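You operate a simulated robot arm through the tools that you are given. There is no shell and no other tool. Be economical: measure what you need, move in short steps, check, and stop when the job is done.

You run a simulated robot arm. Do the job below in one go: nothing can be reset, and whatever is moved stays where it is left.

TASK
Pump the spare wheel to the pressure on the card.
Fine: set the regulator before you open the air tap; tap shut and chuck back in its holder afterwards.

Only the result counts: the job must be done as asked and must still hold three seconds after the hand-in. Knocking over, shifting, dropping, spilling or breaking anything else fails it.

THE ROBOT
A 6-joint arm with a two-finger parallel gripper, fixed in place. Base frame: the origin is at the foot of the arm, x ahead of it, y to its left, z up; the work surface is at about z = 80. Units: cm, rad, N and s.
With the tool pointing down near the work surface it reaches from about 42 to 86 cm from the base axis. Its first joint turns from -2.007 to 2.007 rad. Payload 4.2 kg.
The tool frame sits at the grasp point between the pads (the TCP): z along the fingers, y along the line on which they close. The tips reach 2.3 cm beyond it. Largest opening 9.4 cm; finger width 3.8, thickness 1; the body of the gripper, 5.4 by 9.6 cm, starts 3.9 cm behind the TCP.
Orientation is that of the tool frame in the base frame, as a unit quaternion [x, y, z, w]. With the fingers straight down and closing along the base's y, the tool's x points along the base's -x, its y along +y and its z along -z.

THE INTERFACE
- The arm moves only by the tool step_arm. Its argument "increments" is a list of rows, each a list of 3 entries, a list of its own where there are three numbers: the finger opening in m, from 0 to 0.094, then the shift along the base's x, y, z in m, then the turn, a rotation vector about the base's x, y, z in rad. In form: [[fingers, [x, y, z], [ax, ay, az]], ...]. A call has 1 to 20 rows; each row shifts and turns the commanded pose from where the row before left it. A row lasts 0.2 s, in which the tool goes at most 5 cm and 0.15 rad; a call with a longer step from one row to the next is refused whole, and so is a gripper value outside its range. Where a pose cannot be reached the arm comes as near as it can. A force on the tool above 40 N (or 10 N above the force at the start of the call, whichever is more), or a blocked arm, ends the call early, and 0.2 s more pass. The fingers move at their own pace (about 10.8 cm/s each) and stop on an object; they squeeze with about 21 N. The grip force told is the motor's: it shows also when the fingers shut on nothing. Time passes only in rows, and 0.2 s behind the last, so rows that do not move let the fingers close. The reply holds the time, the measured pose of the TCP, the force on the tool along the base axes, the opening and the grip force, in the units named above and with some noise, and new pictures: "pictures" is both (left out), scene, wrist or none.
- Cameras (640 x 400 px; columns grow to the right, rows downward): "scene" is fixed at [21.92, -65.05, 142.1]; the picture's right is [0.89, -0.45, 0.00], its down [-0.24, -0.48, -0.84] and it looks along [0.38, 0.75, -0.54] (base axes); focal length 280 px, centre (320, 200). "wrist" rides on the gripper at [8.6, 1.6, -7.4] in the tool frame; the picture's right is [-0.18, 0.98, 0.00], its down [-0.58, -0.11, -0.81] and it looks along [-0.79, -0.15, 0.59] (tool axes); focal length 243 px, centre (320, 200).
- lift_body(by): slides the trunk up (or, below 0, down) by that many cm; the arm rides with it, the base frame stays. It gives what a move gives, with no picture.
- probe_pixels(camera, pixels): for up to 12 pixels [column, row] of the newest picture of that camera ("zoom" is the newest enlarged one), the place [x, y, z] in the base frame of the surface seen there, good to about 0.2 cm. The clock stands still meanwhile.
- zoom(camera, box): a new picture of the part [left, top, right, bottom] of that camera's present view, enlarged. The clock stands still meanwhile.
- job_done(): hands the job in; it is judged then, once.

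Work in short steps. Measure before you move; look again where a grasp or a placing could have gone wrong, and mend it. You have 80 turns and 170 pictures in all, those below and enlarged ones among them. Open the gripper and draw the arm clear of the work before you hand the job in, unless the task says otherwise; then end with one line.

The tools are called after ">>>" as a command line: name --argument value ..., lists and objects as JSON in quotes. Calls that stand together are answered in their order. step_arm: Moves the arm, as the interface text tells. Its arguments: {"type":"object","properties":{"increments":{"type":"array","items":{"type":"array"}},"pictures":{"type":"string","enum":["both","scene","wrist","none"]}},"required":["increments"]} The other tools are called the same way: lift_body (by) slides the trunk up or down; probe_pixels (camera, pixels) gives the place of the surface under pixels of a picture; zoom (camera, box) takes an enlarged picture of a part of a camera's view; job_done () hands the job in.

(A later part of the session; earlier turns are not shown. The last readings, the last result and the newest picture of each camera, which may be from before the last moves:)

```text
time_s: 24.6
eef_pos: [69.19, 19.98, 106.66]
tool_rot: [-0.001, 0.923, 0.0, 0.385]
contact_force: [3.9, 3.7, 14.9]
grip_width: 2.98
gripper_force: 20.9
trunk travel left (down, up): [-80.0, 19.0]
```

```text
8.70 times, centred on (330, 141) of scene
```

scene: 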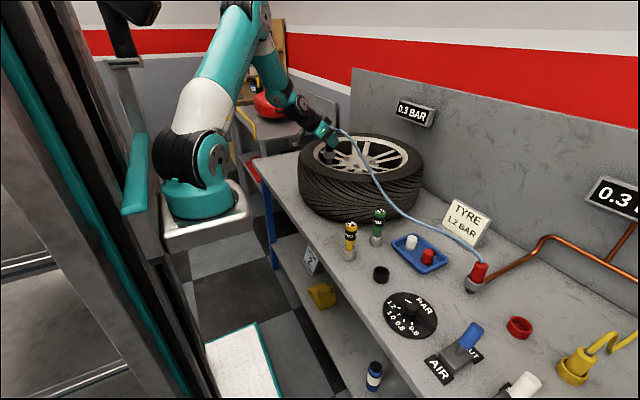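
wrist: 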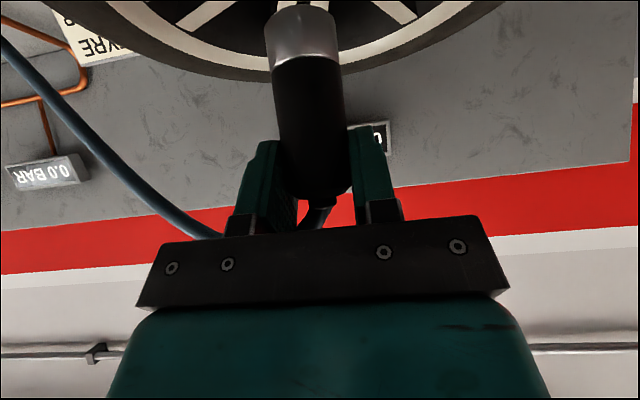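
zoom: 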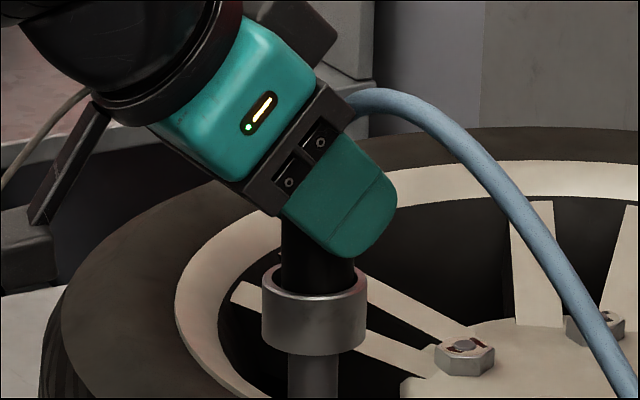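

Seated: 15 N upward, and the line gauge (615,195) now reads 0.3, so it is connected. I open the fingers and back off along the tool axis.

>>> step_arm --increments '[[0.06, [0, 0, 0], [0, 0, 0]], [0.06, [0, 0, 0], [0, 0, 0]], [0.06, [-0.02, 0, 0.02], [0, 0, 0]], [0.06, [-0.03, 0, 0.03], [0, 0, 0]], [0.06, [-0.03, 0, 0.03], [0, 0, 0]], [0.06, [0, 0, 0.03], [0, 0, 0]], [0.06, [0, 0, 0], [0, 0, 0]]]' --pictures "scene"

>>> zoom --camera "scene" --box '[290, 108, 370, 174]'

>>> zoom --camera "scene" --box '[400, 290, 560, 400]'

```text
time_s: 26.2
eef_pos: [61.13, 19.65, 117.54]
tool_rot: [-0.002, 0.924, -0.001, 0.383]
contact_force: [0.1, 0.3, -0.4]
grip_width: 6.02
gripper_force: 0.0
trunk travel left (down, up): [-80.0, 19.0]
```

scene: 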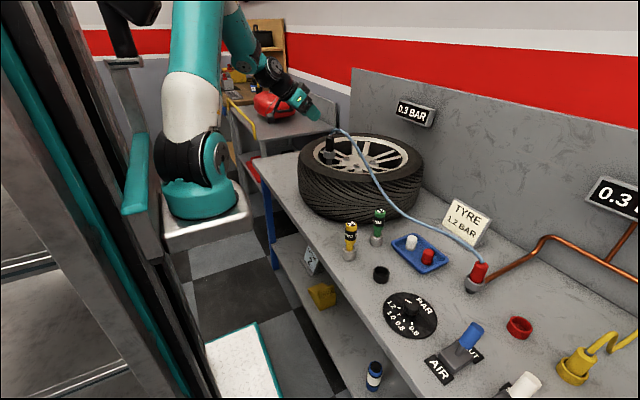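

```text
6.06 times, centred on (330, 141) of scene
```

zoom: 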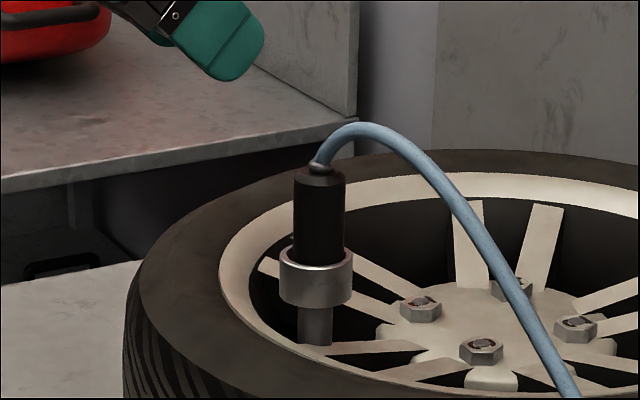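

```text
3.64 times, centred on (480, 345) of scene
```

zoom: 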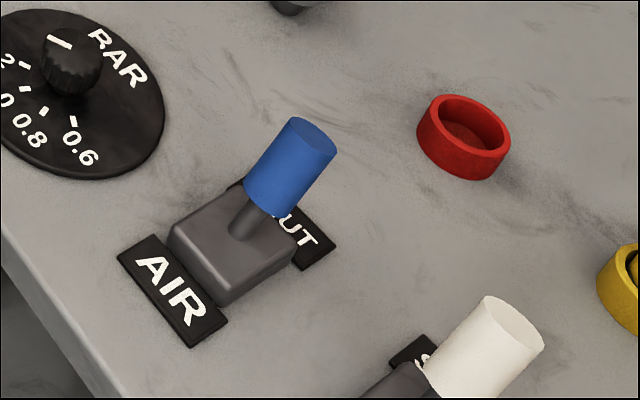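

The chuck stands by itself on the valve. Now the AIR tap: I probe its handle and pivot.

>>> probe_pixels --camera "zoom" --pixels '[[315, 137], [298, 122], [333, 150], [270, 170], [305, 190], [247, 190], [265, 212], [248, 215], [235, 232], [185, 225], [250, 262], [220, 240]]'

>>> probe_pixels --camera "scene" --pixels '[[515, 385], [530, 380], [440, 370], [478, 352], [425, 300], [520, 326]]'

```text
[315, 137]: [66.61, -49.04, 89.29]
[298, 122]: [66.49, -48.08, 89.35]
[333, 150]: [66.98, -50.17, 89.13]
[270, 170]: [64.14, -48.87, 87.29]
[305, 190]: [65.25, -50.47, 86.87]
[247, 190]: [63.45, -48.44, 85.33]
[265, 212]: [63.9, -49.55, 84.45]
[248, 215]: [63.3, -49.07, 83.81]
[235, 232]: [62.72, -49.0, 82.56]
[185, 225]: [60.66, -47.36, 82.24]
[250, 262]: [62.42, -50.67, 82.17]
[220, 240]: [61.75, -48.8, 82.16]
```

```text
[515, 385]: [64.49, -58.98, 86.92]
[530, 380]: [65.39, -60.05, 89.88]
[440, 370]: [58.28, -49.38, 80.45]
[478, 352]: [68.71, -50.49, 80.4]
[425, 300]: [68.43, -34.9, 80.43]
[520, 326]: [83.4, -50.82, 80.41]
```

Handle leans to +x (SHUT), pivot ≈(62.5,-49,82), top ≈(66.8,-49.1,89.2). I'll straddle it with open fingers along x; first I travel back there, righting the tool and turning it -90°.

>>> step_arm --increments '[[0.08, [0, -0.04, 0], [0, 0.131, 0]], [0.08, [0, -0.04, 0], [0, 0.131, 0]], [0.08, [0, -0.04, 0], [0, 0.131, 0]], [0.08, [0, -0.04, 0], [0, 0.131, 0]], [0.08, [0, -0.04, 0], [0, 0.131, 0]], [0.08, [0, -0.04, 0], [0, 0.13, 0]], [0.08, [0, -0.042, 0], [0, 0, -0.131]], [0.08, [0, -0.042, 0], [0, 0, -0.131]], [0.08, [0, -0.042, 0], [0, 0, -0.131]], [0.08, [0, -0.042, 0], [0, 0, -0.131]], [0.08, [0, -0.042, 0], [0, 0, -0.131]], [0.08, [0, -0.042, 0], [0, 0, -0.131]], [0.08, [0, -0.042, 0], [0, 0, -0.131]], [0.08, [0, -0.042, 0], [0, 0, -0.131]], [0.08, [0.01, -0.042, 0], [0, 0, -0.131]], [0.08, [0.01, -0.042, 0], [0, 0, -0.131]], [0.08, [0.01, -0.027, -0.02], [0, 0, -0.131]], [0.08, [0.005, 0, -0.04], [0, 0, -0.13]], [0.08, [0, 0, 0], [0, 0, 0]]]'

```text
time_s: 30.2
eef_pos: [64.49, -48.57, 111.59]
tool_rot: [0.707, 0.707, 0.0, 0.0]
contact_force: [0.6, 0.4, -0.2]
grip_width: 8.0
gripper_force: 0.2
trunk travel left (down, up): [-80.0, 19.0]
```

scene: 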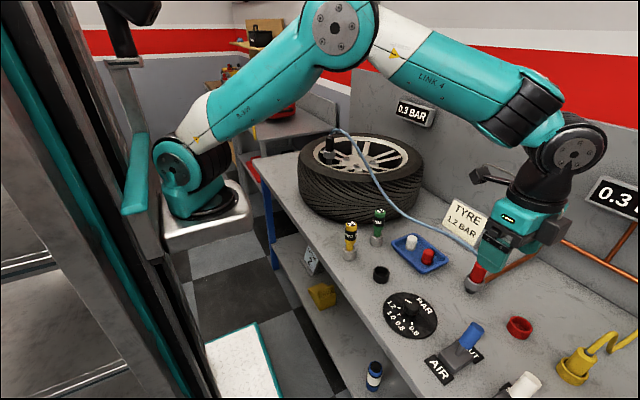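
wrist: 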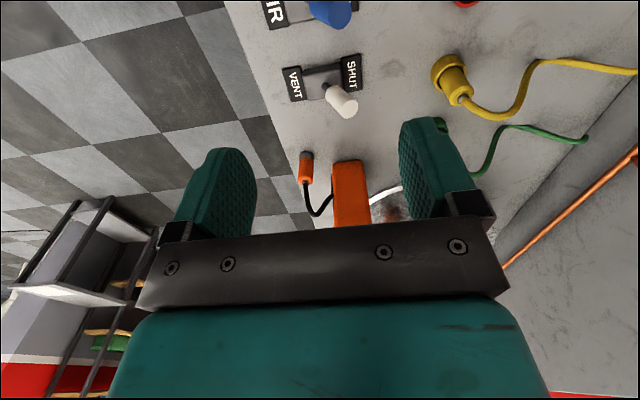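

I align to (65.7,-49.1) and descend so the fingers straddle the blue handle at TCP z ≈ 87.8.

>>> step_arm --increments '[[0.085, [0.012, -0.0055, -0.03], [0, 0, 0]], [0.085, [0, 0, -0.05], [0, 0, 0]], [0.085, [0, 0, -0.05], [0, 0, 0]], [0.085, [0, 0, -0.05], [0, 0, 0]], [0.085, [0, 0, -0.035], [0, 0, 0]], [0.085, [0, 0, -0.023], [0, 0, 0]], [0.085, [0, 0, 0], [0, 0, 0]]]'

>>> zoom --camera "scene" --box '[400, 270, 560, 380]'

```text
time_s: 31.8
eef_pos: [65.89, -49.51, 87.76]
tool_rot: [0.707, 0.707, -0.001, 0.001]
contact_force: [-0.2, -0.1, -0.9]
grip_width: 8.51
gripper_force: 0.0
trunk travel left (down, up): [-80.0, 19.0]
```

scene: 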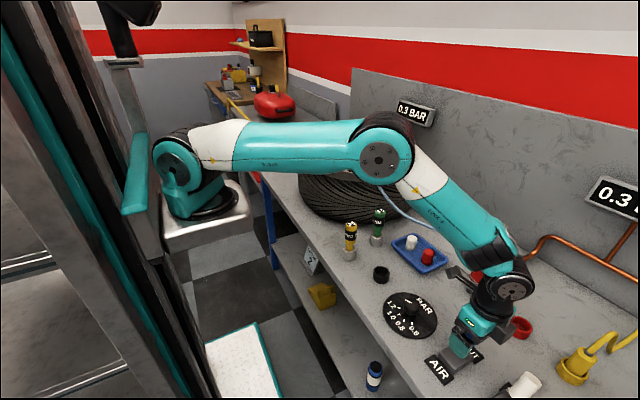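
wrist: 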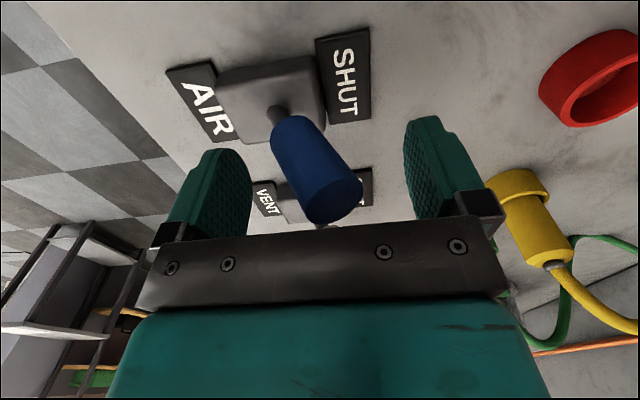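

```text
3.64 times, centred on (480, 325) of scene
```

zoom: 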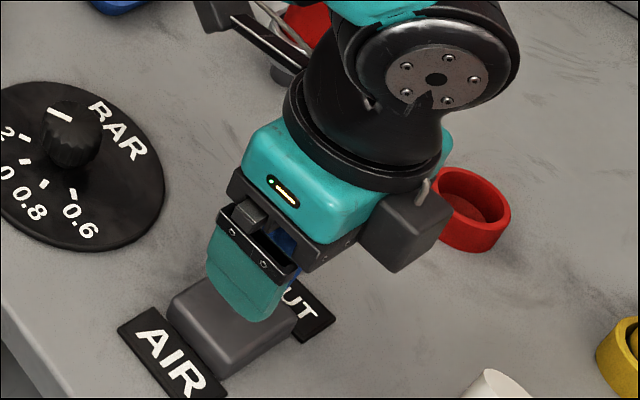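

The handle is between the fingers. I push it toward -x (AIR/open) in small rows.

>>> step_arm --increments '[[0.085, [-0.015, 0, 0], [0, 0, 0]], [0.085, [-0.015, 0, 0], [0, 0, 0]], [0.085, [-0.012, 0, 0], [0, 0, 0]], [0.085, [-0.012, 0, 0], [0, 0, 0]], [0.085, [-0.012, 0, 0], [0, 0, 0]], [0.085, [-0.012, 0, 0], [0, 0, 0]], [0.085, [0, 0, 0], [0, 0, 0]]]'

```text
time_s: 33.4
eef_pos: [58.15, -49.41, 87.73]
tool_rot: [0.706, 0.708, 0.0, 0.0]
contact_force: [8.7, -0.7, 2.1]
grip_width: 8.91
gripper_force: 4.7
trunk travel left (down, up): [-80.0, 19.0]
```

scene: 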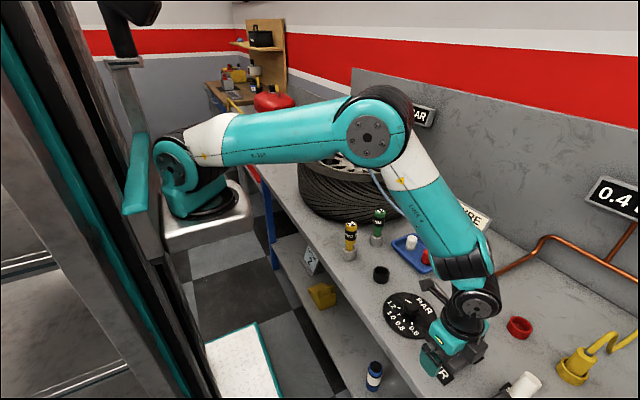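
wrist: 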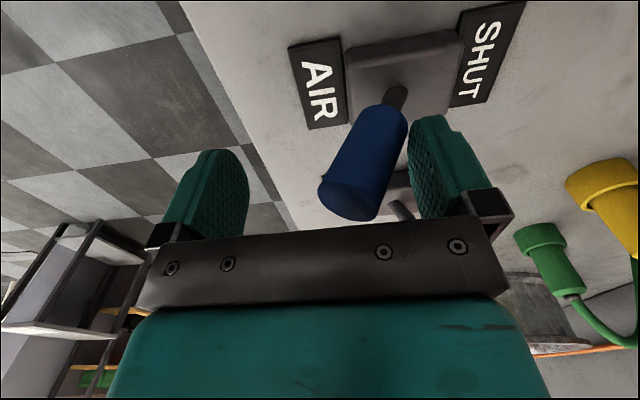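

The gauge (610,195) has risen to 0.4: air flows. I nudge a little more and wait while watching.

>>> step_arm --increments '[[0.085, [-0.005, 0, 0], [0, 0, 0]], [0.085, [0, 0, 0], [0, 0, 0]], [0.085, [0, 0, 0], [0, 0, 0]], [0.085, [0, 0, 0], [0, 0, 0]], [0.085, [0, 0, 0], [0, 0, 0]]]' --pictures "scene"

>>> zoom --camera "scene" --box '[560, 160, 640, 220]'

```text
time_s: 34.6
eef_pos: [57.85, -49.35, 87.88]
tool_rot: [0.705, 0.709, 0.001, 0.002]
contact_force: [33.0, 0.4, 10.0]
grip_width: 9.43
gripper_force: 10.2
trunk travel left (down, up): [-80.0, 19.0]
```

scene: 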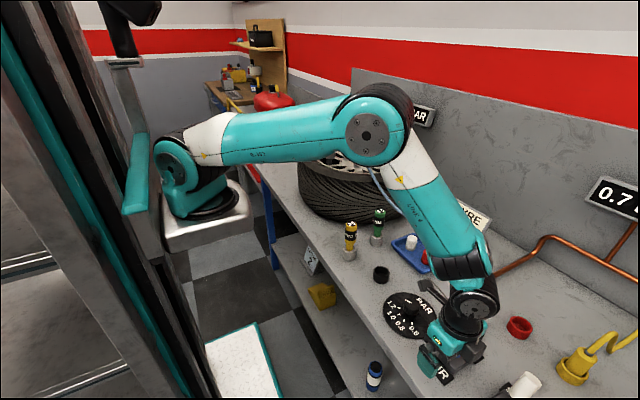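

```text
6.67 times, centred on (600, 190) of scene
```

zoom: 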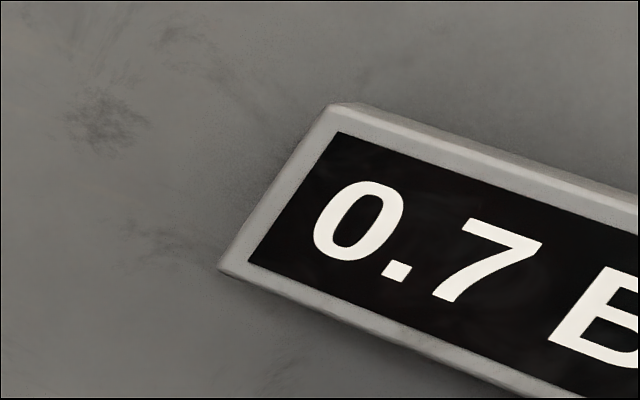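

Lever is at its end stop (33 N) and the line reads 0.7. I ease off slightly and wait.

>>> step_arm --increments '[[0.09, [0.006, 0, 0], [0, 0, 0]], [0.09, [0, 0, 0], [0, 0, 0]], [0.09, [0, 0, 0], [0, 0, 0]], [0.09, [0, 0, 0], [0, 0, 0]], [0.09, [0, 0, 0], [0, 0, 0]], [0.09, [0, 0, 0], [0, 0, 0]]]' --pictures "scene"

>>> zoom --camera "scene" --box '[560, 160, 640, 220]'

```text
time_s: 36.0
eef_pos: [58.13, -49.41, 87.73]
tool_rot: [0.707, 0.708, -0.001, 0.0]
contact_force: [5.8, -1.4, 1.1]
grip_width: 9.22
gripper_force: 2.7
trunk travel left (down, up): [-80.0, 19.0]
```

scene: 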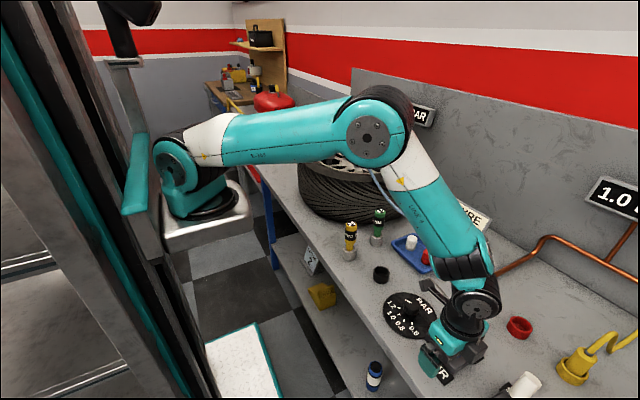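

```text
6.67 times, centred on (600, 190) of scene
```

zoom: 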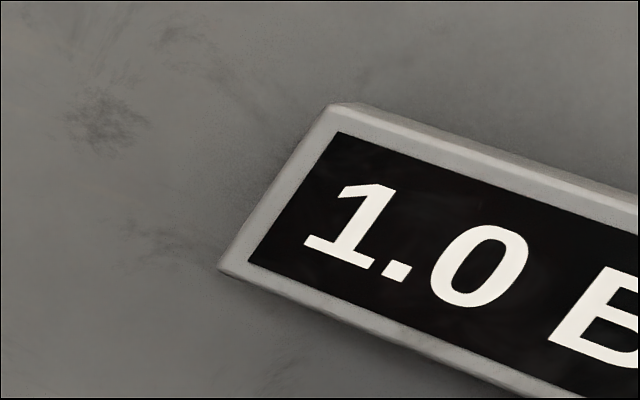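

1.0 bar now; another 0.8 s.

>>> step_arm --increments '[[0.09, [0, 0, 0], [0, 0, 0]], [0.09, [0, 0, 0], [0, 0, 0]], [0.09, [0, 0, 0], [0, 0, 0]]]' --pictures "none"

>>> zoom --camera "scene" --box '[560, 160, 640, 220]'

```text
time_s: 36.8
eef_pos: [58.22, -49.32, 87.77]
tool_rot: [0.707, 0.708, 0.0, 0.0]
contact_force: [3.2, -0.3, 0.4]
grip_width: 9.14
gripper_force: 1.7
trunk travel left (down, up): [-80.0, 19.0]
```

```text
6.67 times, centred on (600, 190) of scene
```

zoom: 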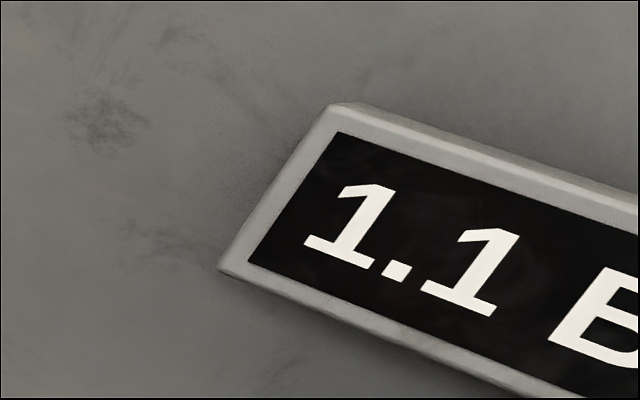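

1.1 and slowing: the regulator is limiting. I wait 1.4 s more.

>>> step_arm --increments '[[0.09, [0, 0, 0], [0, 0, 0]], [0.09, [0, 0, 0], [0, 0, 0]], [0.09, [0, 0, 0], [0, 0, 0]], [0.09, [0, 0, 0], [0, 0, 0]], [0.09, [0, 0, 0], [0, 0, 0]], [0.09, [0, 0, 0], [0, 0, 0]]]' --pictures "none"

>>> zoom --camera "scene" --box '[560, 160, 640, 220]'

```text
time_s: 38.2
eef_pos: [58.16, -49.38, 87.8]
tool_rot: [0.706, 0.708, -0.001, 0.001]
contact_force: [1.6, 1.3, 1.7]
grip_width: 9.05
gripper_force: 1.4
trunk travel left (down, up): [-80.0, 19.0]
```

```text
6.67 times, centred on (600, 190) of scene
```

zoom: 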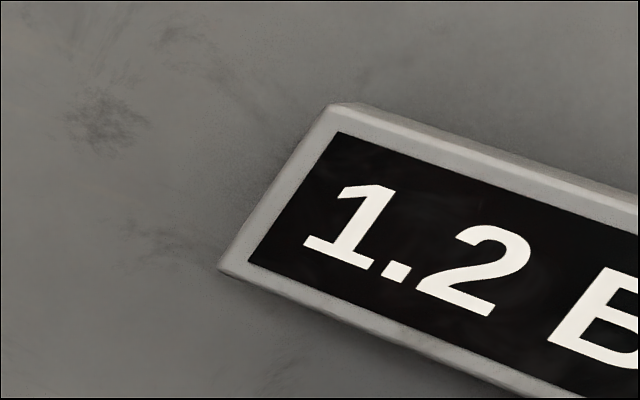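

1.2 shows; I wait 1.6 s more for it to settle and confirm it does not exceed it.

>>> step_arm --increments '[[0.09, [0, 0, 0], [0, 0, 0]], [0.09, [0, 0, 0], [0, 0, 0]], [0.09, [0, 0, 0], [0, 0, 0]], [0.09, [0, 0, 0], [0, 0, 0]], [0.09, [0, 0, 0], [0, 0, 0]], [0.09, [0, 0, 0], [0, 0, 0]], [0.09, [0, 0, 0], [0, 0, 0]]]' --pictures "none"

>>> zoom --camera "scene" --box '[560, 160, 640, 220]'

```text
time_s: 39.8
eef_pos: [58.12, -49.36, 87.83]
tool_rot: [0.706, 0.708, -0.001, 0.001]
contact_force: [2.6, 0.8, 0.5]
grip_width: 9.08
gripper_force: 0.9
trunk travel left (down, up): [-80.0, 19.0]
```

```text
6.67 times, centred on (600, 190) of scene
```

zoom: 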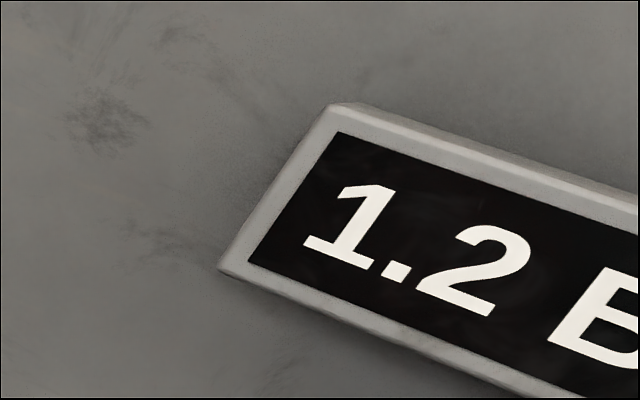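

Stable at 1.2. Now I push the handle back to SHUT (+x).

>>> step_arm --increments '[[0.085, [0.015, 0, 0], [0, 0, 0]], [0.085, [0.015, 0, 0], [0, 0, 0]], [0.085, [0.015, 0, 0], [0, 0, 0]], [0.085, [0.012, 0, 0], [0, 0, 0]], [0.085, [0.012, 0, 0], [0, 0, 0]], [0.085, [0.012, 0, 0], [0, 0, 0]], [0.085, [0.009, 0, 0], [0, 0, 0]], [0.085, [0.005, 0, 0], [0, 0, 0]], [0.085, [0, 0, 0], [0, 0, 0]]]'

```text
time_s: 41.8
eef_pos: [67.63, -49.31, 87.82]
tool_rot: [0.706, 0.708, 0.0, 0.001]
contact_force: [-0.5, 0.1, 1.3]
grip_width: 8.53
gripper_force: 0.2
trunk travel left (down, up): [-80.0, 19.0]
```

scene: 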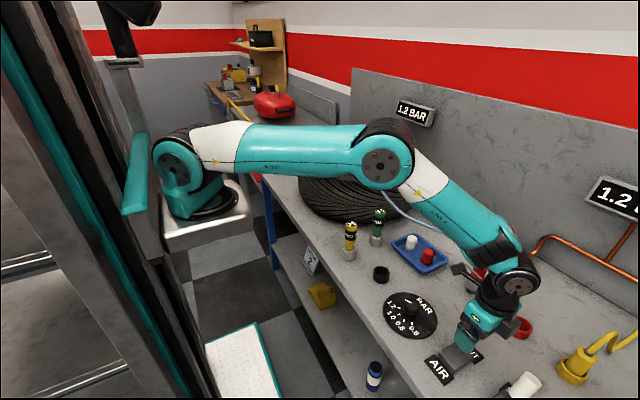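
wrist: 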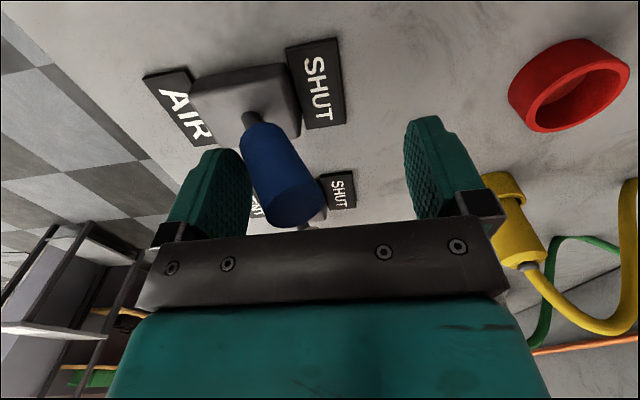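

Tyre gauge reads 1.2. No reaction force yet, so I push a bit more to reach the stop.

>>> step_arm --increments '[[0.085, [0.004, 0, 0], [0, 0, 0]], [0.085, [0.004, 0, 0], [0, 0, 0]], [0.085, [0.003, 0, 0], [0, 0, 0]], [0.085, [0, 0, 0], [0, 0, 0]]]' --pictures "wrist"

```text
time_s: 42.7
eef_pos: [68.16, -49.38, 87.77]
tool_rot: [0.711, 0.703, -0.004, -0.006]
contact_force: [-19.1, -5.2, 11.6]
grip_width: 9.39
gripper_force: 9.8
trunk travel left (down, up): [-80.0, 19.0]
stopped in row 4: the force on the tool passed its limit (the readings are from after the stop); the commanded pose is now the measured one
```

wrist: 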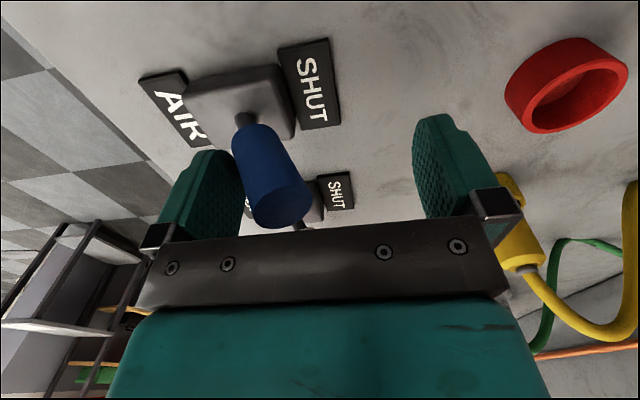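

At the end stop (force limit). I back off, rise, and check the tap.

>>> step_arm --increments '[[0.09, [-0.01, 0, 0], [0, 0, 0]], [0.09, [-0.011, 0, 0], [0, 0, 0]], [0.09, [0, 0, 0.04], [0, 0, 0]], [0.09, [0, 0, 0.05], [0, 0, 0]], [0.09, [0, 0, 0.05], [0, 0, 0]], [0.09, [0, 0, 0.05], [0, 0, 0]], [0.09, [-0.02, 0.01, 0.045], [0, 0, 0.131]], [0.09, [-0.02, 0.04, 0.03], [0, 0, 0.131]], [0.09, [-0.02, 0.042, 0.03], [0, 0, 0.131]], [0.09, [0, 0.045, 0], [0, 0, 0.131]], [0.09, [0, 0.045, 0], [0, 0, 0.131]], [0.09, [0, 0.045, 0], [0, 0, 0.131]], [0.09, [0, 0.045, 0], [0, 0, 0.131]], [0.09, [0, 0.045, 0], [0, 0, 0.131]], [0.09, [0, 0, 0], [0, 0, 0.131]], [0.09, [0, 0, 0], [0, 0, 0.131]], [0.09, [0, 0, 0], [0, 0, 0.131]], [0.09, [0, 0, 0], [0, 0, 0.131]], [0.09, [0, 0, 0], [0, 0, 0]]]'

>>> zoom --camera "scene" --box '[400, 280, 560, 390]'

>>> zoom --camera "scene" --box '[308, 118, 352, 164]'

```text
refused: row 7 steps farther than a row can; nothing moved
```

```text
3.64 times, centred on (480, 335) of scene
```

zoom: 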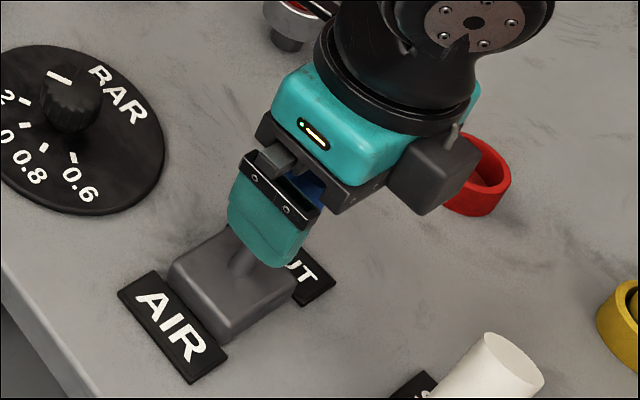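

```text
8.70 times, centred on (330, 141) of scene
```

zoom: 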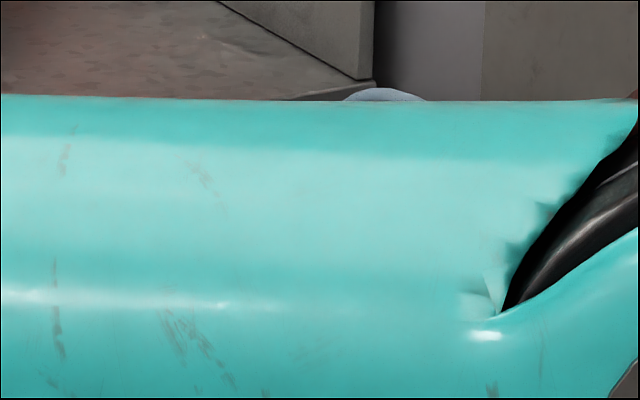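

One row was too long; I resend with smaller steps.

>>> step_arm --increments '[[0.09, [-0.01, 0, 0], [0, 0, 0]], [0.09, [-0.011, 0, 0], [0, 0, 0]], [0.09, [0, 0, 0.04], [0, 0, 0]], [0.09, [0, 0, 0.048], [0, 0, 0]], [0.09, [0, 0, 0.048], [0, 0, 0]], [0.09, [0, 0, 0.048], [0, 0, 0]], [0.09, [-0.015, 0.01, 0.04], [0, 0, 0.131]], [0.09, [-0.015, 0.03, 0.03], [0, 0, 0.131]], [0.09, [-0.015, 0.03, 0.03], [0, 0, 0.131]], [0.09, [0, 0.045, 0], [0, 0, 0.131]], [0.09, [0, 0.045, 0], [0, 0, 0.131]], [0.09, [0, 0.045, 0], [0, 0, 0.131]], [0.09, [0, 0.045, 0], [0, 0, 0.131]], [0.09, [0, 0.045, 0], [0, 0, 0.131]], [0.09, [0, 0, 0], [0, 0, 0.131]], [0.09, [0, 0, 0], [0, 0, 0.131]], [0.09, [0, 0, 0], [0, 0, 0.131]], [0.09, [0, 0, 0], [0, 0, 0.131]], [0.09, [0, 0, 0], [0, 0, 0]]]'

>>> zoom --camera "scene" --box '[400, 280, 560, 390]'

>>> zoom --camera "scene" --box '[308, 118, 352, 164]'

```text
time_s: 46.7
eef_pos: [61.88, -19.69, 116.05]
tool_rot: [0.001, 1.0, -0.005, -0.002]
contact_force: [0.0, -0.6, -0.2]
grip_width: 9.02
gripper_force: 0.1
trunk travel left (down, up): [-80.0, 19.0]
```

scene: 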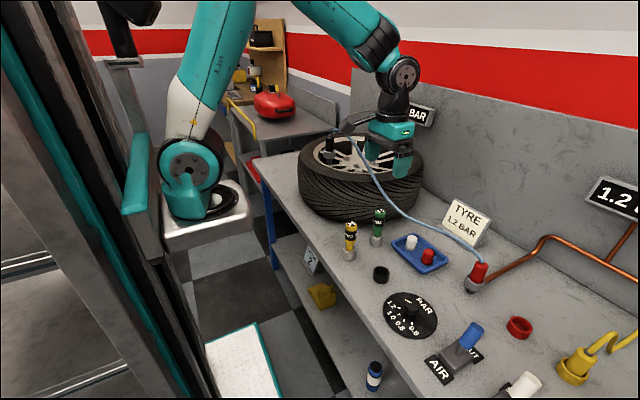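
wrist: 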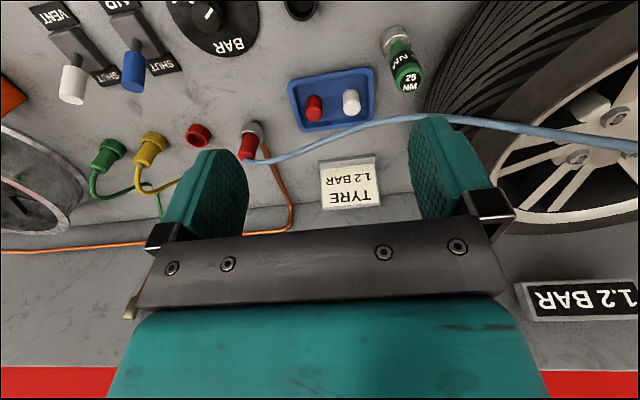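

```text
3.64 times, centred on (480, 335) of scene
```

zoom: 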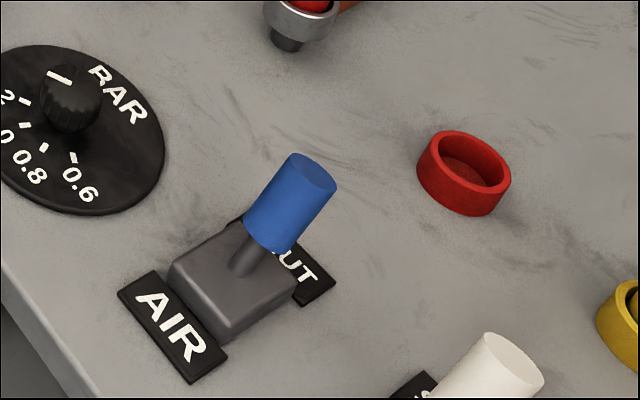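

```text
8.70 times, centred on (330, 141) of scene
```

zoom: 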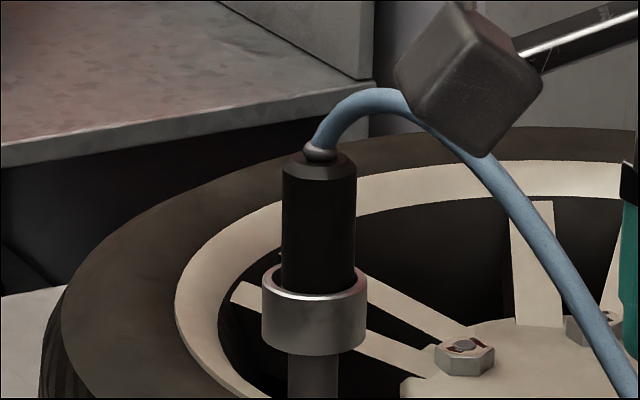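

Tap is shut exactly as at the start, and the chuck stands in the valve. I go back to the pre-grasp pose (61.1,19.9,114.6) with the 45° tilt.

>>> step_arm --increments '[[0.06, [-0.002, 0.0396, 0], [0, -0.131, 0]], [0.06, [-0.002, 0.0396, 0], [0, -0.131, 0]], [0.06, [-0.002, 0.0396, 0], [0, -0.131, 0]], [0.06, [-0.002, 0.0396, 0], [0, -0.131, 0]], [0.06, [0, 0.0396, 0], [0, -0.131, 0]], [0.06, [0, 0.0396, 0], [0, -0.131, 0]], [0.06, [0, 0.0396, 0], [0, 0, 0]], [0.06, [0, 0.0396, 0], [0, 0, 0]], [0.06, [0, 0.0396, 0], [0, 0, 0]], [0.06, [0, 0.0396, -0.014], [0, 0, 0]], [0.06, [0, 0, 0], [0, 0, 0]]]'

>>> probe_pixels --camera "scene" --pixels '[[326.2, 144], [333.6, 144], [329.9, 146], [330, 136.8]]'

```text
time_s: 49.1
eef_pos: [60.8, 19.84, 114.2]
tool_rot: [0.004, 0.924, -0.005, 0.382]
contact_force: [-0.8, -0.2, -1.2]
grip_width: 6.0
gripper_force: 0.1
trunk travel left (down, up): [-80.0, 19.0]
```

scene: 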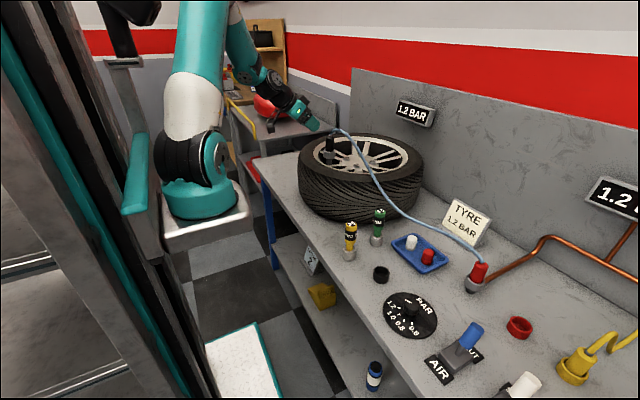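
wrist: 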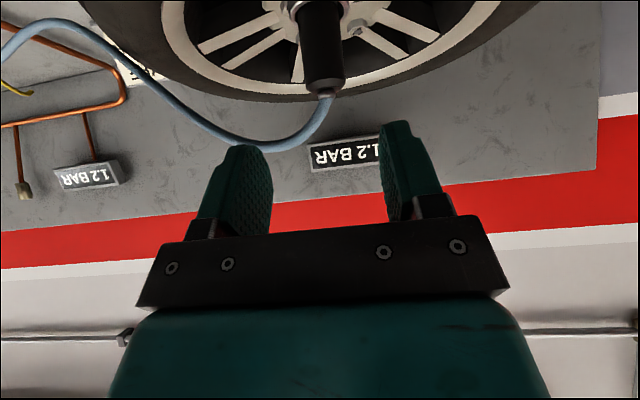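

```text
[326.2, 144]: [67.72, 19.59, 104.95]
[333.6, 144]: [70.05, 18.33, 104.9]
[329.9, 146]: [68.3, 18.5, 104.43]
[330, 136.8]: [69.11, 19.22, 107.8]
```

Chuck axis ≈(68.95,19.8). I advance along the tool axis and close on it.

>>> step_arm --increments '[[0.06, [0.022, 0, -0.02], [0, 0, 0]], [0.06, [0.022, 0, -0.02], [0, 0, 0]], [0.06, [0.022, 0, -0.02], [0, 0, 0]], [0.06, [0.017, 0, -0.017], [0, 0, 0]], [0.06, [0, 0, 0], [0, 0, 0]], [0, [0, 0, 0], [0, 0, 0]], [0, [0, 0, 0], [0, 0, 0]], [0, [0, 0, 0], [0, 0, 0]]]' --pictures "scene"

>>> zoom --camera "scene" --box '[308, 118, 352, 164]'

```text
time_s: 50.9
eef_pos: [69.18, 19.65, 106.88]
tool_rot: [0.004, 0.924, -0.004, 0.383]
contact_force: [4.2, 6.4, -1.3]
grip_width: 3.02
gripper_force: 20.5
trunk travel left (down, up): [-80.0, 19.0]
```

scene: 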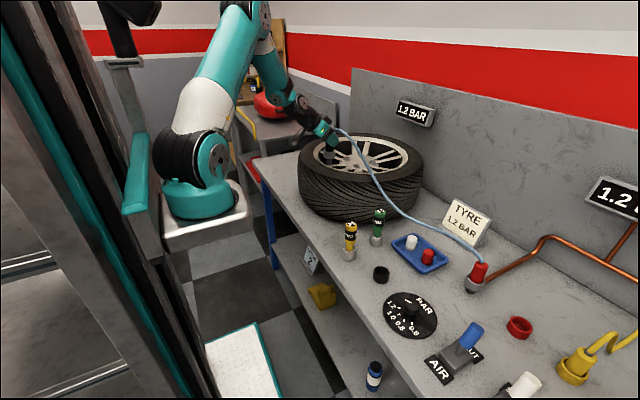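

```text
8.70 times, centred on (330, 141) of scene
```

zoom: 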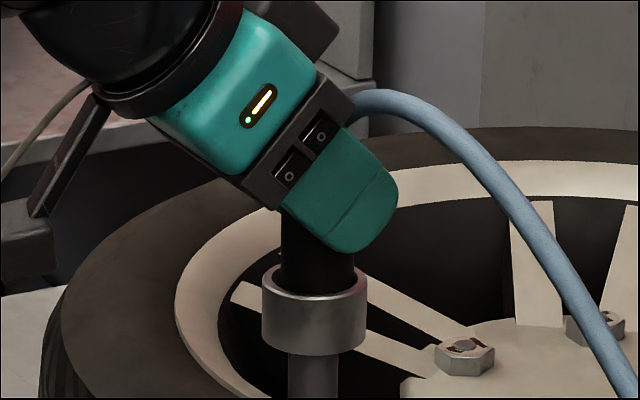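

Gripped. I lift straight out and cross back to above the holder.

>>> step_arm --increments '[[0, [0, 0.001, 0.01], [0, 0, 0]], [0, [0, 0, 0.02], [0, 0, 0]], [0, [0, 0, 0.03], [0, 0, 0]], [0, [0, 0, 0.03], [0, 0, 0]], [0, [0, -0.005, 0], [0, 0, 0]], [0, [-0.006, -0.04, 0], [0, 0, 0]], [0, [-0.006, -0.042, 0], [0, 0, 0]], [0, [-0.006, -0.042, 0], [0, 0, 0]], [0, [-0.006, -0.042, 0], [0, 0, 0]], [0, [-0.006, -0.042, 0], [0, 0, 0]], [0, [-0.006, -0.042, 0], [0, 0, 0]], [0, [-0.006, -0.042, 0], [0, 0, 0]], [0, [-0.006, -0.042, 0], [0, 0, 0]], [0, [-0.006, -0.042, 0], [0, 0, 0]], [0, [-0.006, -0.042, 0], [0, 0, 0]], [0, [0, 0, 0], [0, 0, 0]]]'

>>> zoom --camera "scene" --box '[340, 170, 450, 290]'

```text
time_s: 54.3
eef_pos: [63.21, -22.14, 115.72]
tool_rot: [0.003, 0.924, -0.004, 0.382]
contact_force: [1.1, 0.1, -0.4]
grip_width: 3.01
gripper_force: 20.8
trunk travel left (down, up): [-80.0, 19.0]
```

scene: 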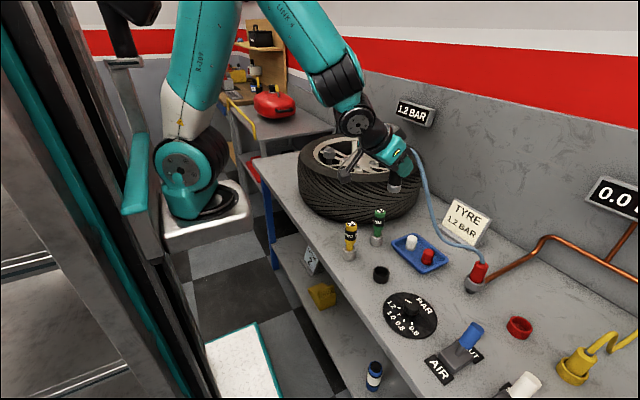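
wrist: 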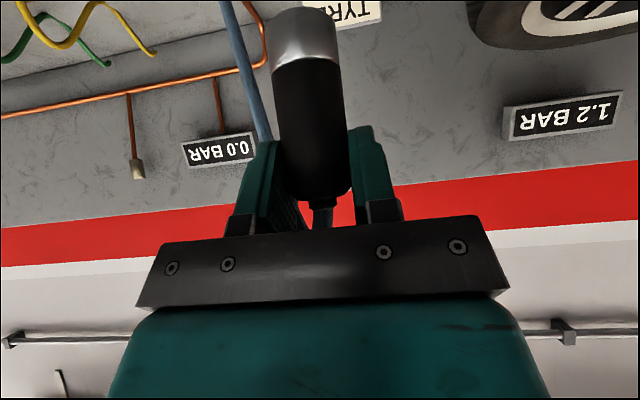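

```text
3.33 times, centred on (395, 230) of scene
```

zoom: 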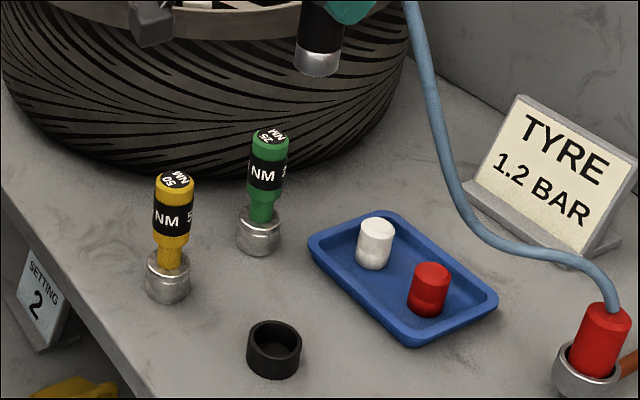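

Tyre holds 1.2 and the line vented to 0.0. I move over the holder and descend to about 3 cm above it.

>>> step_arm --increments '[[0, [-0.0015, -0.0078, -0.03], [0, 0, 0]], [0, [0, 0, -0.045], [0, 0, 0]], [0, [0, 0, -0.045], [0, 0, 0]], [0, [0, 0, -0.045], [0, 0, 0]], [0, [0, 0, -0.04], [0, 0, 0]], [0, [0, 0, -0.032], [0, 0, 0]], [0, [0, 0, 0], [0, 0, 0]]]' --pictures "scene"

>>> zoom --camera "scene" --box '[350, 240, 414, 290]'

```text
time_s: 55.9
eef_pos: [63.1, -23.07, 92.3]
tool_rot: [0.004, 0.924, -0.005, 0.383]
contact_force: [-0.2, -0.5, -0.1]
grip_width: 2.99
gripper_force: 20.7
trunk travel left (down, up): [-80.0, 19.0]
```

scene: 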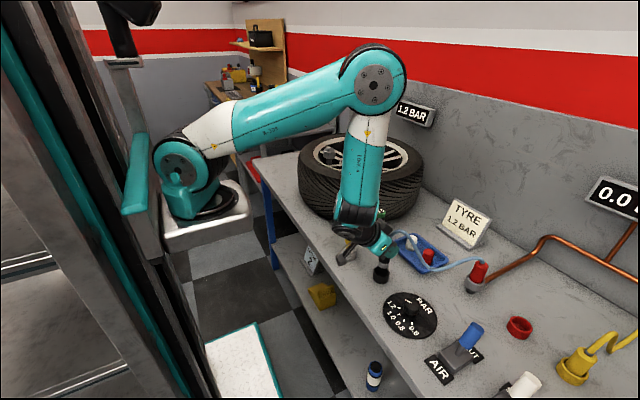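

```text
8.00 times, centred on (382, 265) of scene
```

zoom: 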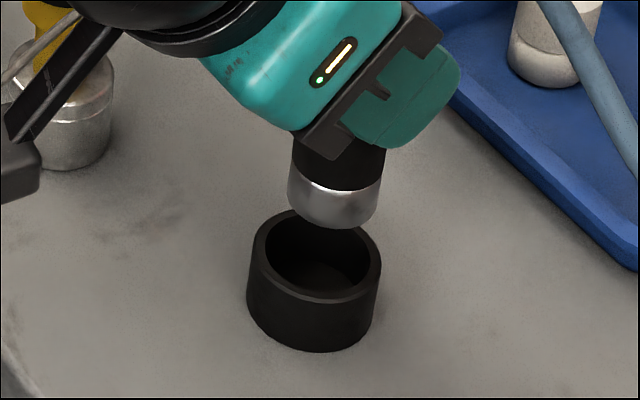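

I probe the tip and the holder rim to align them.

>>> probe_pixels --camera "zoom" --pixels '[[290, 200], [379, 202], [334, 224], [330, 205], [250, 258], [378, 262], [315, 300], [268, 225], [360, 232], [290, 214], [310, 296]]'

```text
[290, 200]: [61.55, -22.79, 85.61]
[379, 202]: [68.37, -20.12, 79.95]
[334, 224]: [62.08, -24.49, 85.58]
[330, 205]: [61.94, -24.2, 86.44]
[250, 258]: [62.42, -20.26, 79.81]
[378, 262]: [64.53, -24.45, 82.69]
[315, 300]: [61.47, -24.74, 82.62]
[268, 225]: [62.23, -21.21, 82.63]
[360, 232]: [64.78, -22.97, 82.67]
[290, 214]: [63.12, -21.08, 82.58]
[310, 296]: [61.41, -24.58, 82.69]
```

Holder centre ≈(62.9,-23.0). The grip offset matches the first pickup (TCP 63.04,-22.88), so I nudge y by +0.15 and lower slowly.

>>> step_arm --increments '[[0, [-0.0005, 0.0015, -0.015], [0, 0, 0]], [0, [0, 0, -0.012], [0, 0, 0]], [0, [0, 0, -0.007], [0, 0, 0]], [0, [0, 0, -0.006], [0, 0, 0]], [0, [0, 0, -0.005], [0, 0, 0]], [0, [0, 0, -0.005], [0, 0, 0]], [0, [0, 0, 0], [0, 0, 0]]]' --pictures "scene"

>>> zoom --camera "scene" --box '[350, 240, 414, 290]'

```text
time_s: 57.5
eef_pos: [63.23, -22.95, 87.39]
tool_rot: [0.004, 0.924, -0.005, 0.383]
contact_force: [1.1, 2.7, 15.3]
grip_width: 3.0
gripper_force: 21.1
trunk travel left (down, up): [-80.0, 19.0]
```

scene: 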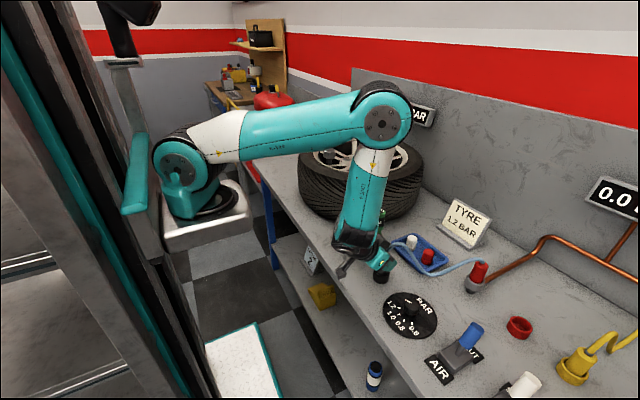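

```text
8.00 times, centred on (382, 265) of scene
```

zoom: 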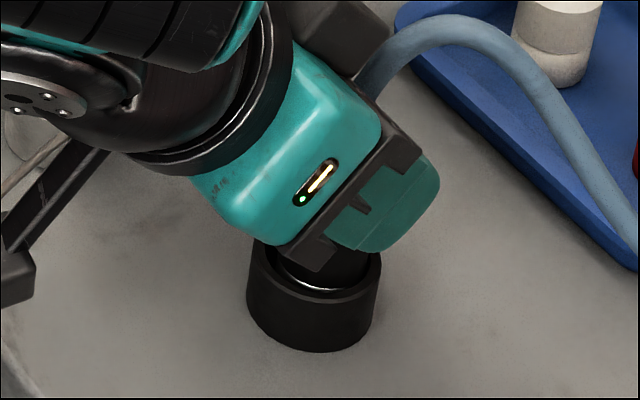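

15 N contact at z 87.39, slightly higher than the expected 87.05, with a silver sliver visible: perhaps it is catching. I lift slightly, shift a touch in the reaction's direction and lower again.

>>> step_arm --increments '[[0, [0, 0, 0.006], [0, 0, 0]], [0, [0.001, 0.001, 0], [0, 0, 0]], [0, [0, 0, -0.004], [0, 0, 0]], [0, [0, 0, -0.003], [0, 0, 0]], [0, [0, 0, 0], [0, 0, 0]]]' --pictures "scene"

>>> zoom --camera "scene" --box '[350, 240, 414, 290]'

```text
time_s: 58.7
eef_pos: [63.3, -23.04, 87.3]
tool_rot: [0.004, 0.924, -0.005, 0.382]
contact_force: [-1.8, 0.3, 14.4]
grip_width: 2.98
gripper_force: 20.8
trunk travel left (down, up): [-80.0, 19.0]
```

scene: 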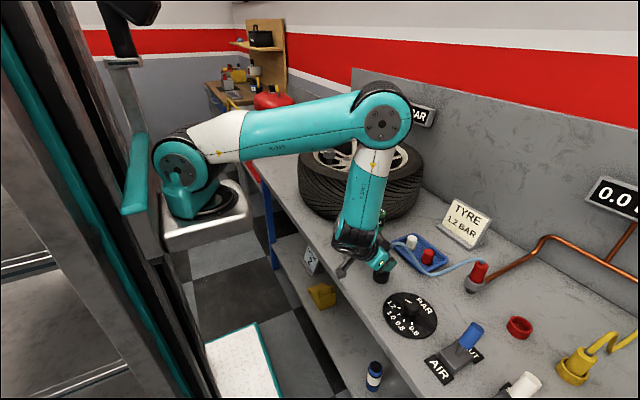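

```text
8.00 times, centred on (382, 265) of scene
```

zoom: 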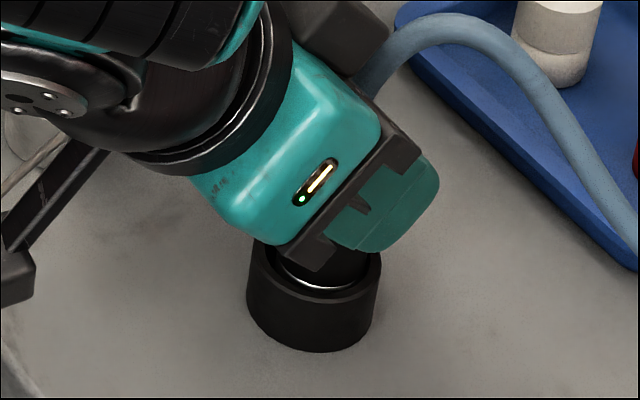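

Tip offset measured earlier (6.7 cm) puts the tip at 80.6, which is the holder floor, so it is seated. I release and back off along the tool axis.

>>> step_arm --increments '[[0.05, [0, 0, 0.002], [0, 0, 0]], [0.06, [0, 0, 0], [0, 0, 0]], [0.06, [0, 0, 0], [0, 0, 0]], [0.06, [-0.02, 0, 0.02], [0, 0, 0]], [0.06, [-0.025, 0, 0.025], [0, 0, 0]], [0.06, [-0.025, 0, 0.025], [0, 0, 0]], [0.06, [0, 0, 0.045], [0, 0, 0]], [0.06, [0, 0, 0.045], [0, 0, 0]], [0.06, [0, 0, 0.045], [0, 0, 0]], [0.06, [0, 0, 0], [0, 0, 0]]]'

>>> zoom --camera "scene" --box '[350, 220, 430, 290]'

>>> zoom --camera "scene" --box '[370, 90, 450, 140]'

```text
time_s: 60.9
eef_pos: [58.0, -23.98, 107.39]
tool_rot: [0.004, 0.924, -0.004, 0.381]
contact_force: [-0.4, -0.4, 0.5]
grip_width: 6.02
gripper_force: 0.1
out of reach, approached as far as the arm can: row 7, 8
trunk travel left (down, up): [-80.0, 19.0]
```

scene: 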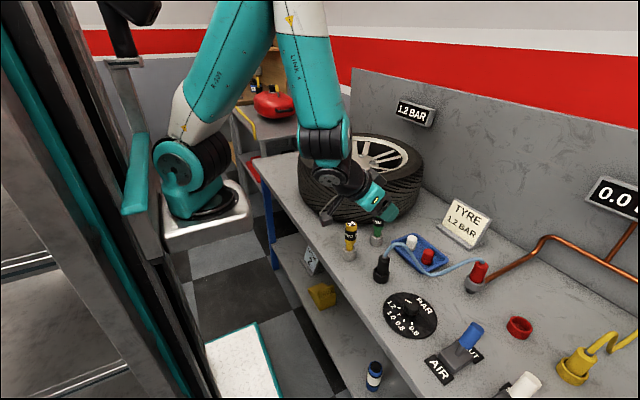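
wrist: 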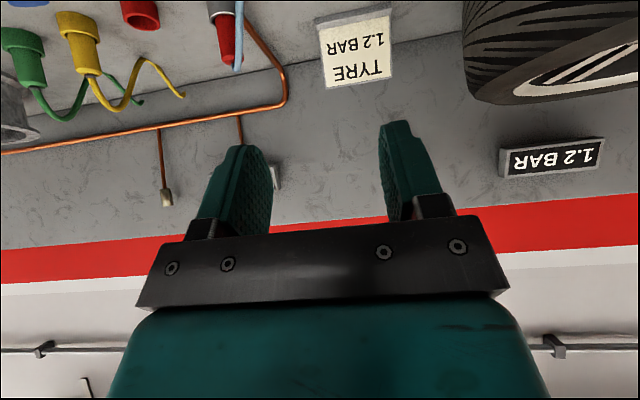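

```text
5.71 times, centred on (390, 255) of scene
```

zoom: 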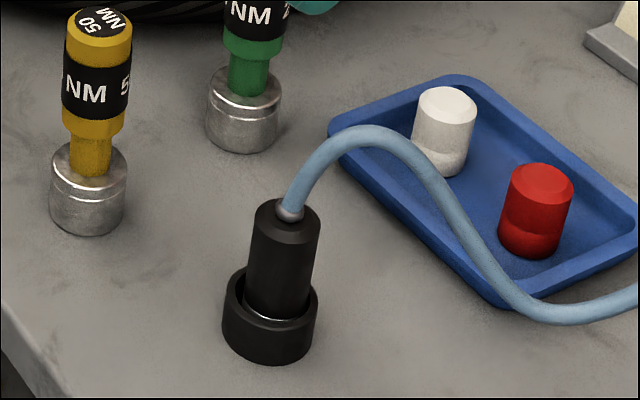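

```text
8.00 times, centred on (410, 115) of scene
```

zoom: 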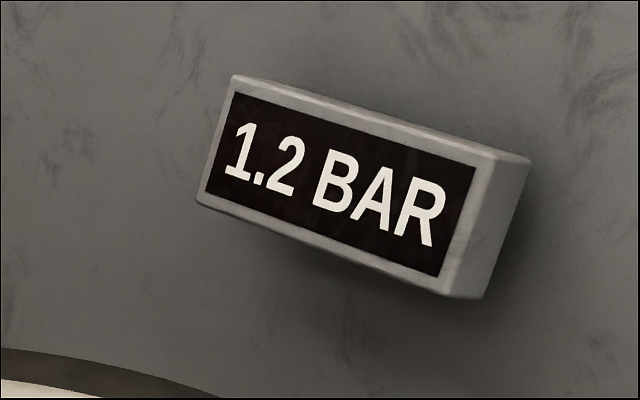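

It stands in the holder but appears ~0.2 cm higher than at the start, with a sliver of silver showing. I measure.

>>> zoom --camera "scene" --box '[365, 240, 405, 285]'

```text
8.89 times, centred on (385, 262) of scene
```

zoom: 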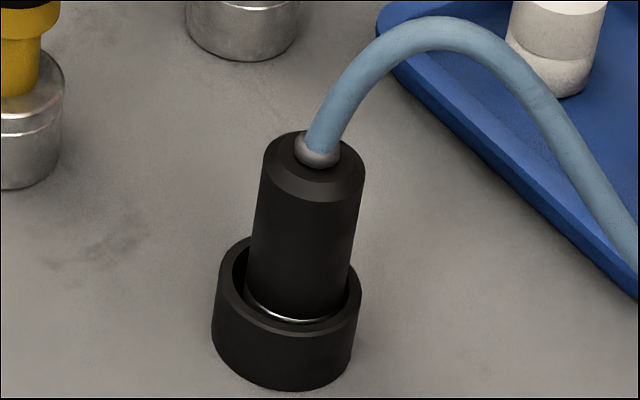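

>>> probe_pixels --camera "zoom" --pixels '[[305, 185], [262, 172], [362, 182], [300, 135], [288, 300], [253, 285], [347, 290], [285, 314], [285, 330], [222, 280], [356, 285], [240, 242]]'

```text
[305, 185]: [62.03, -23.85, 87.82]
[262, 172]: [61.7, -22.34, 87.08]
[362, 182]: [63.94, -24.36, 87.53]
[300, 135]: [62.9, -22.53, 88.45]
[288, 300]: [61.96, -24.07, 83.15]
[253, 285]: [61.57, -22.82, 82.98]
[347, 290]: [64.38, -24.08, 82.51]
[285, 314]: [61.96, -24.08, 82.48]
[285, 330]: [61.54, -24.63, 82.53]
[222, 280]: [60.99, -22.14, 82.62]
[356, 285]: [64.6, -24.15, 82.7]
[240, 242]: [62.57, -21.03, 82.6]
```

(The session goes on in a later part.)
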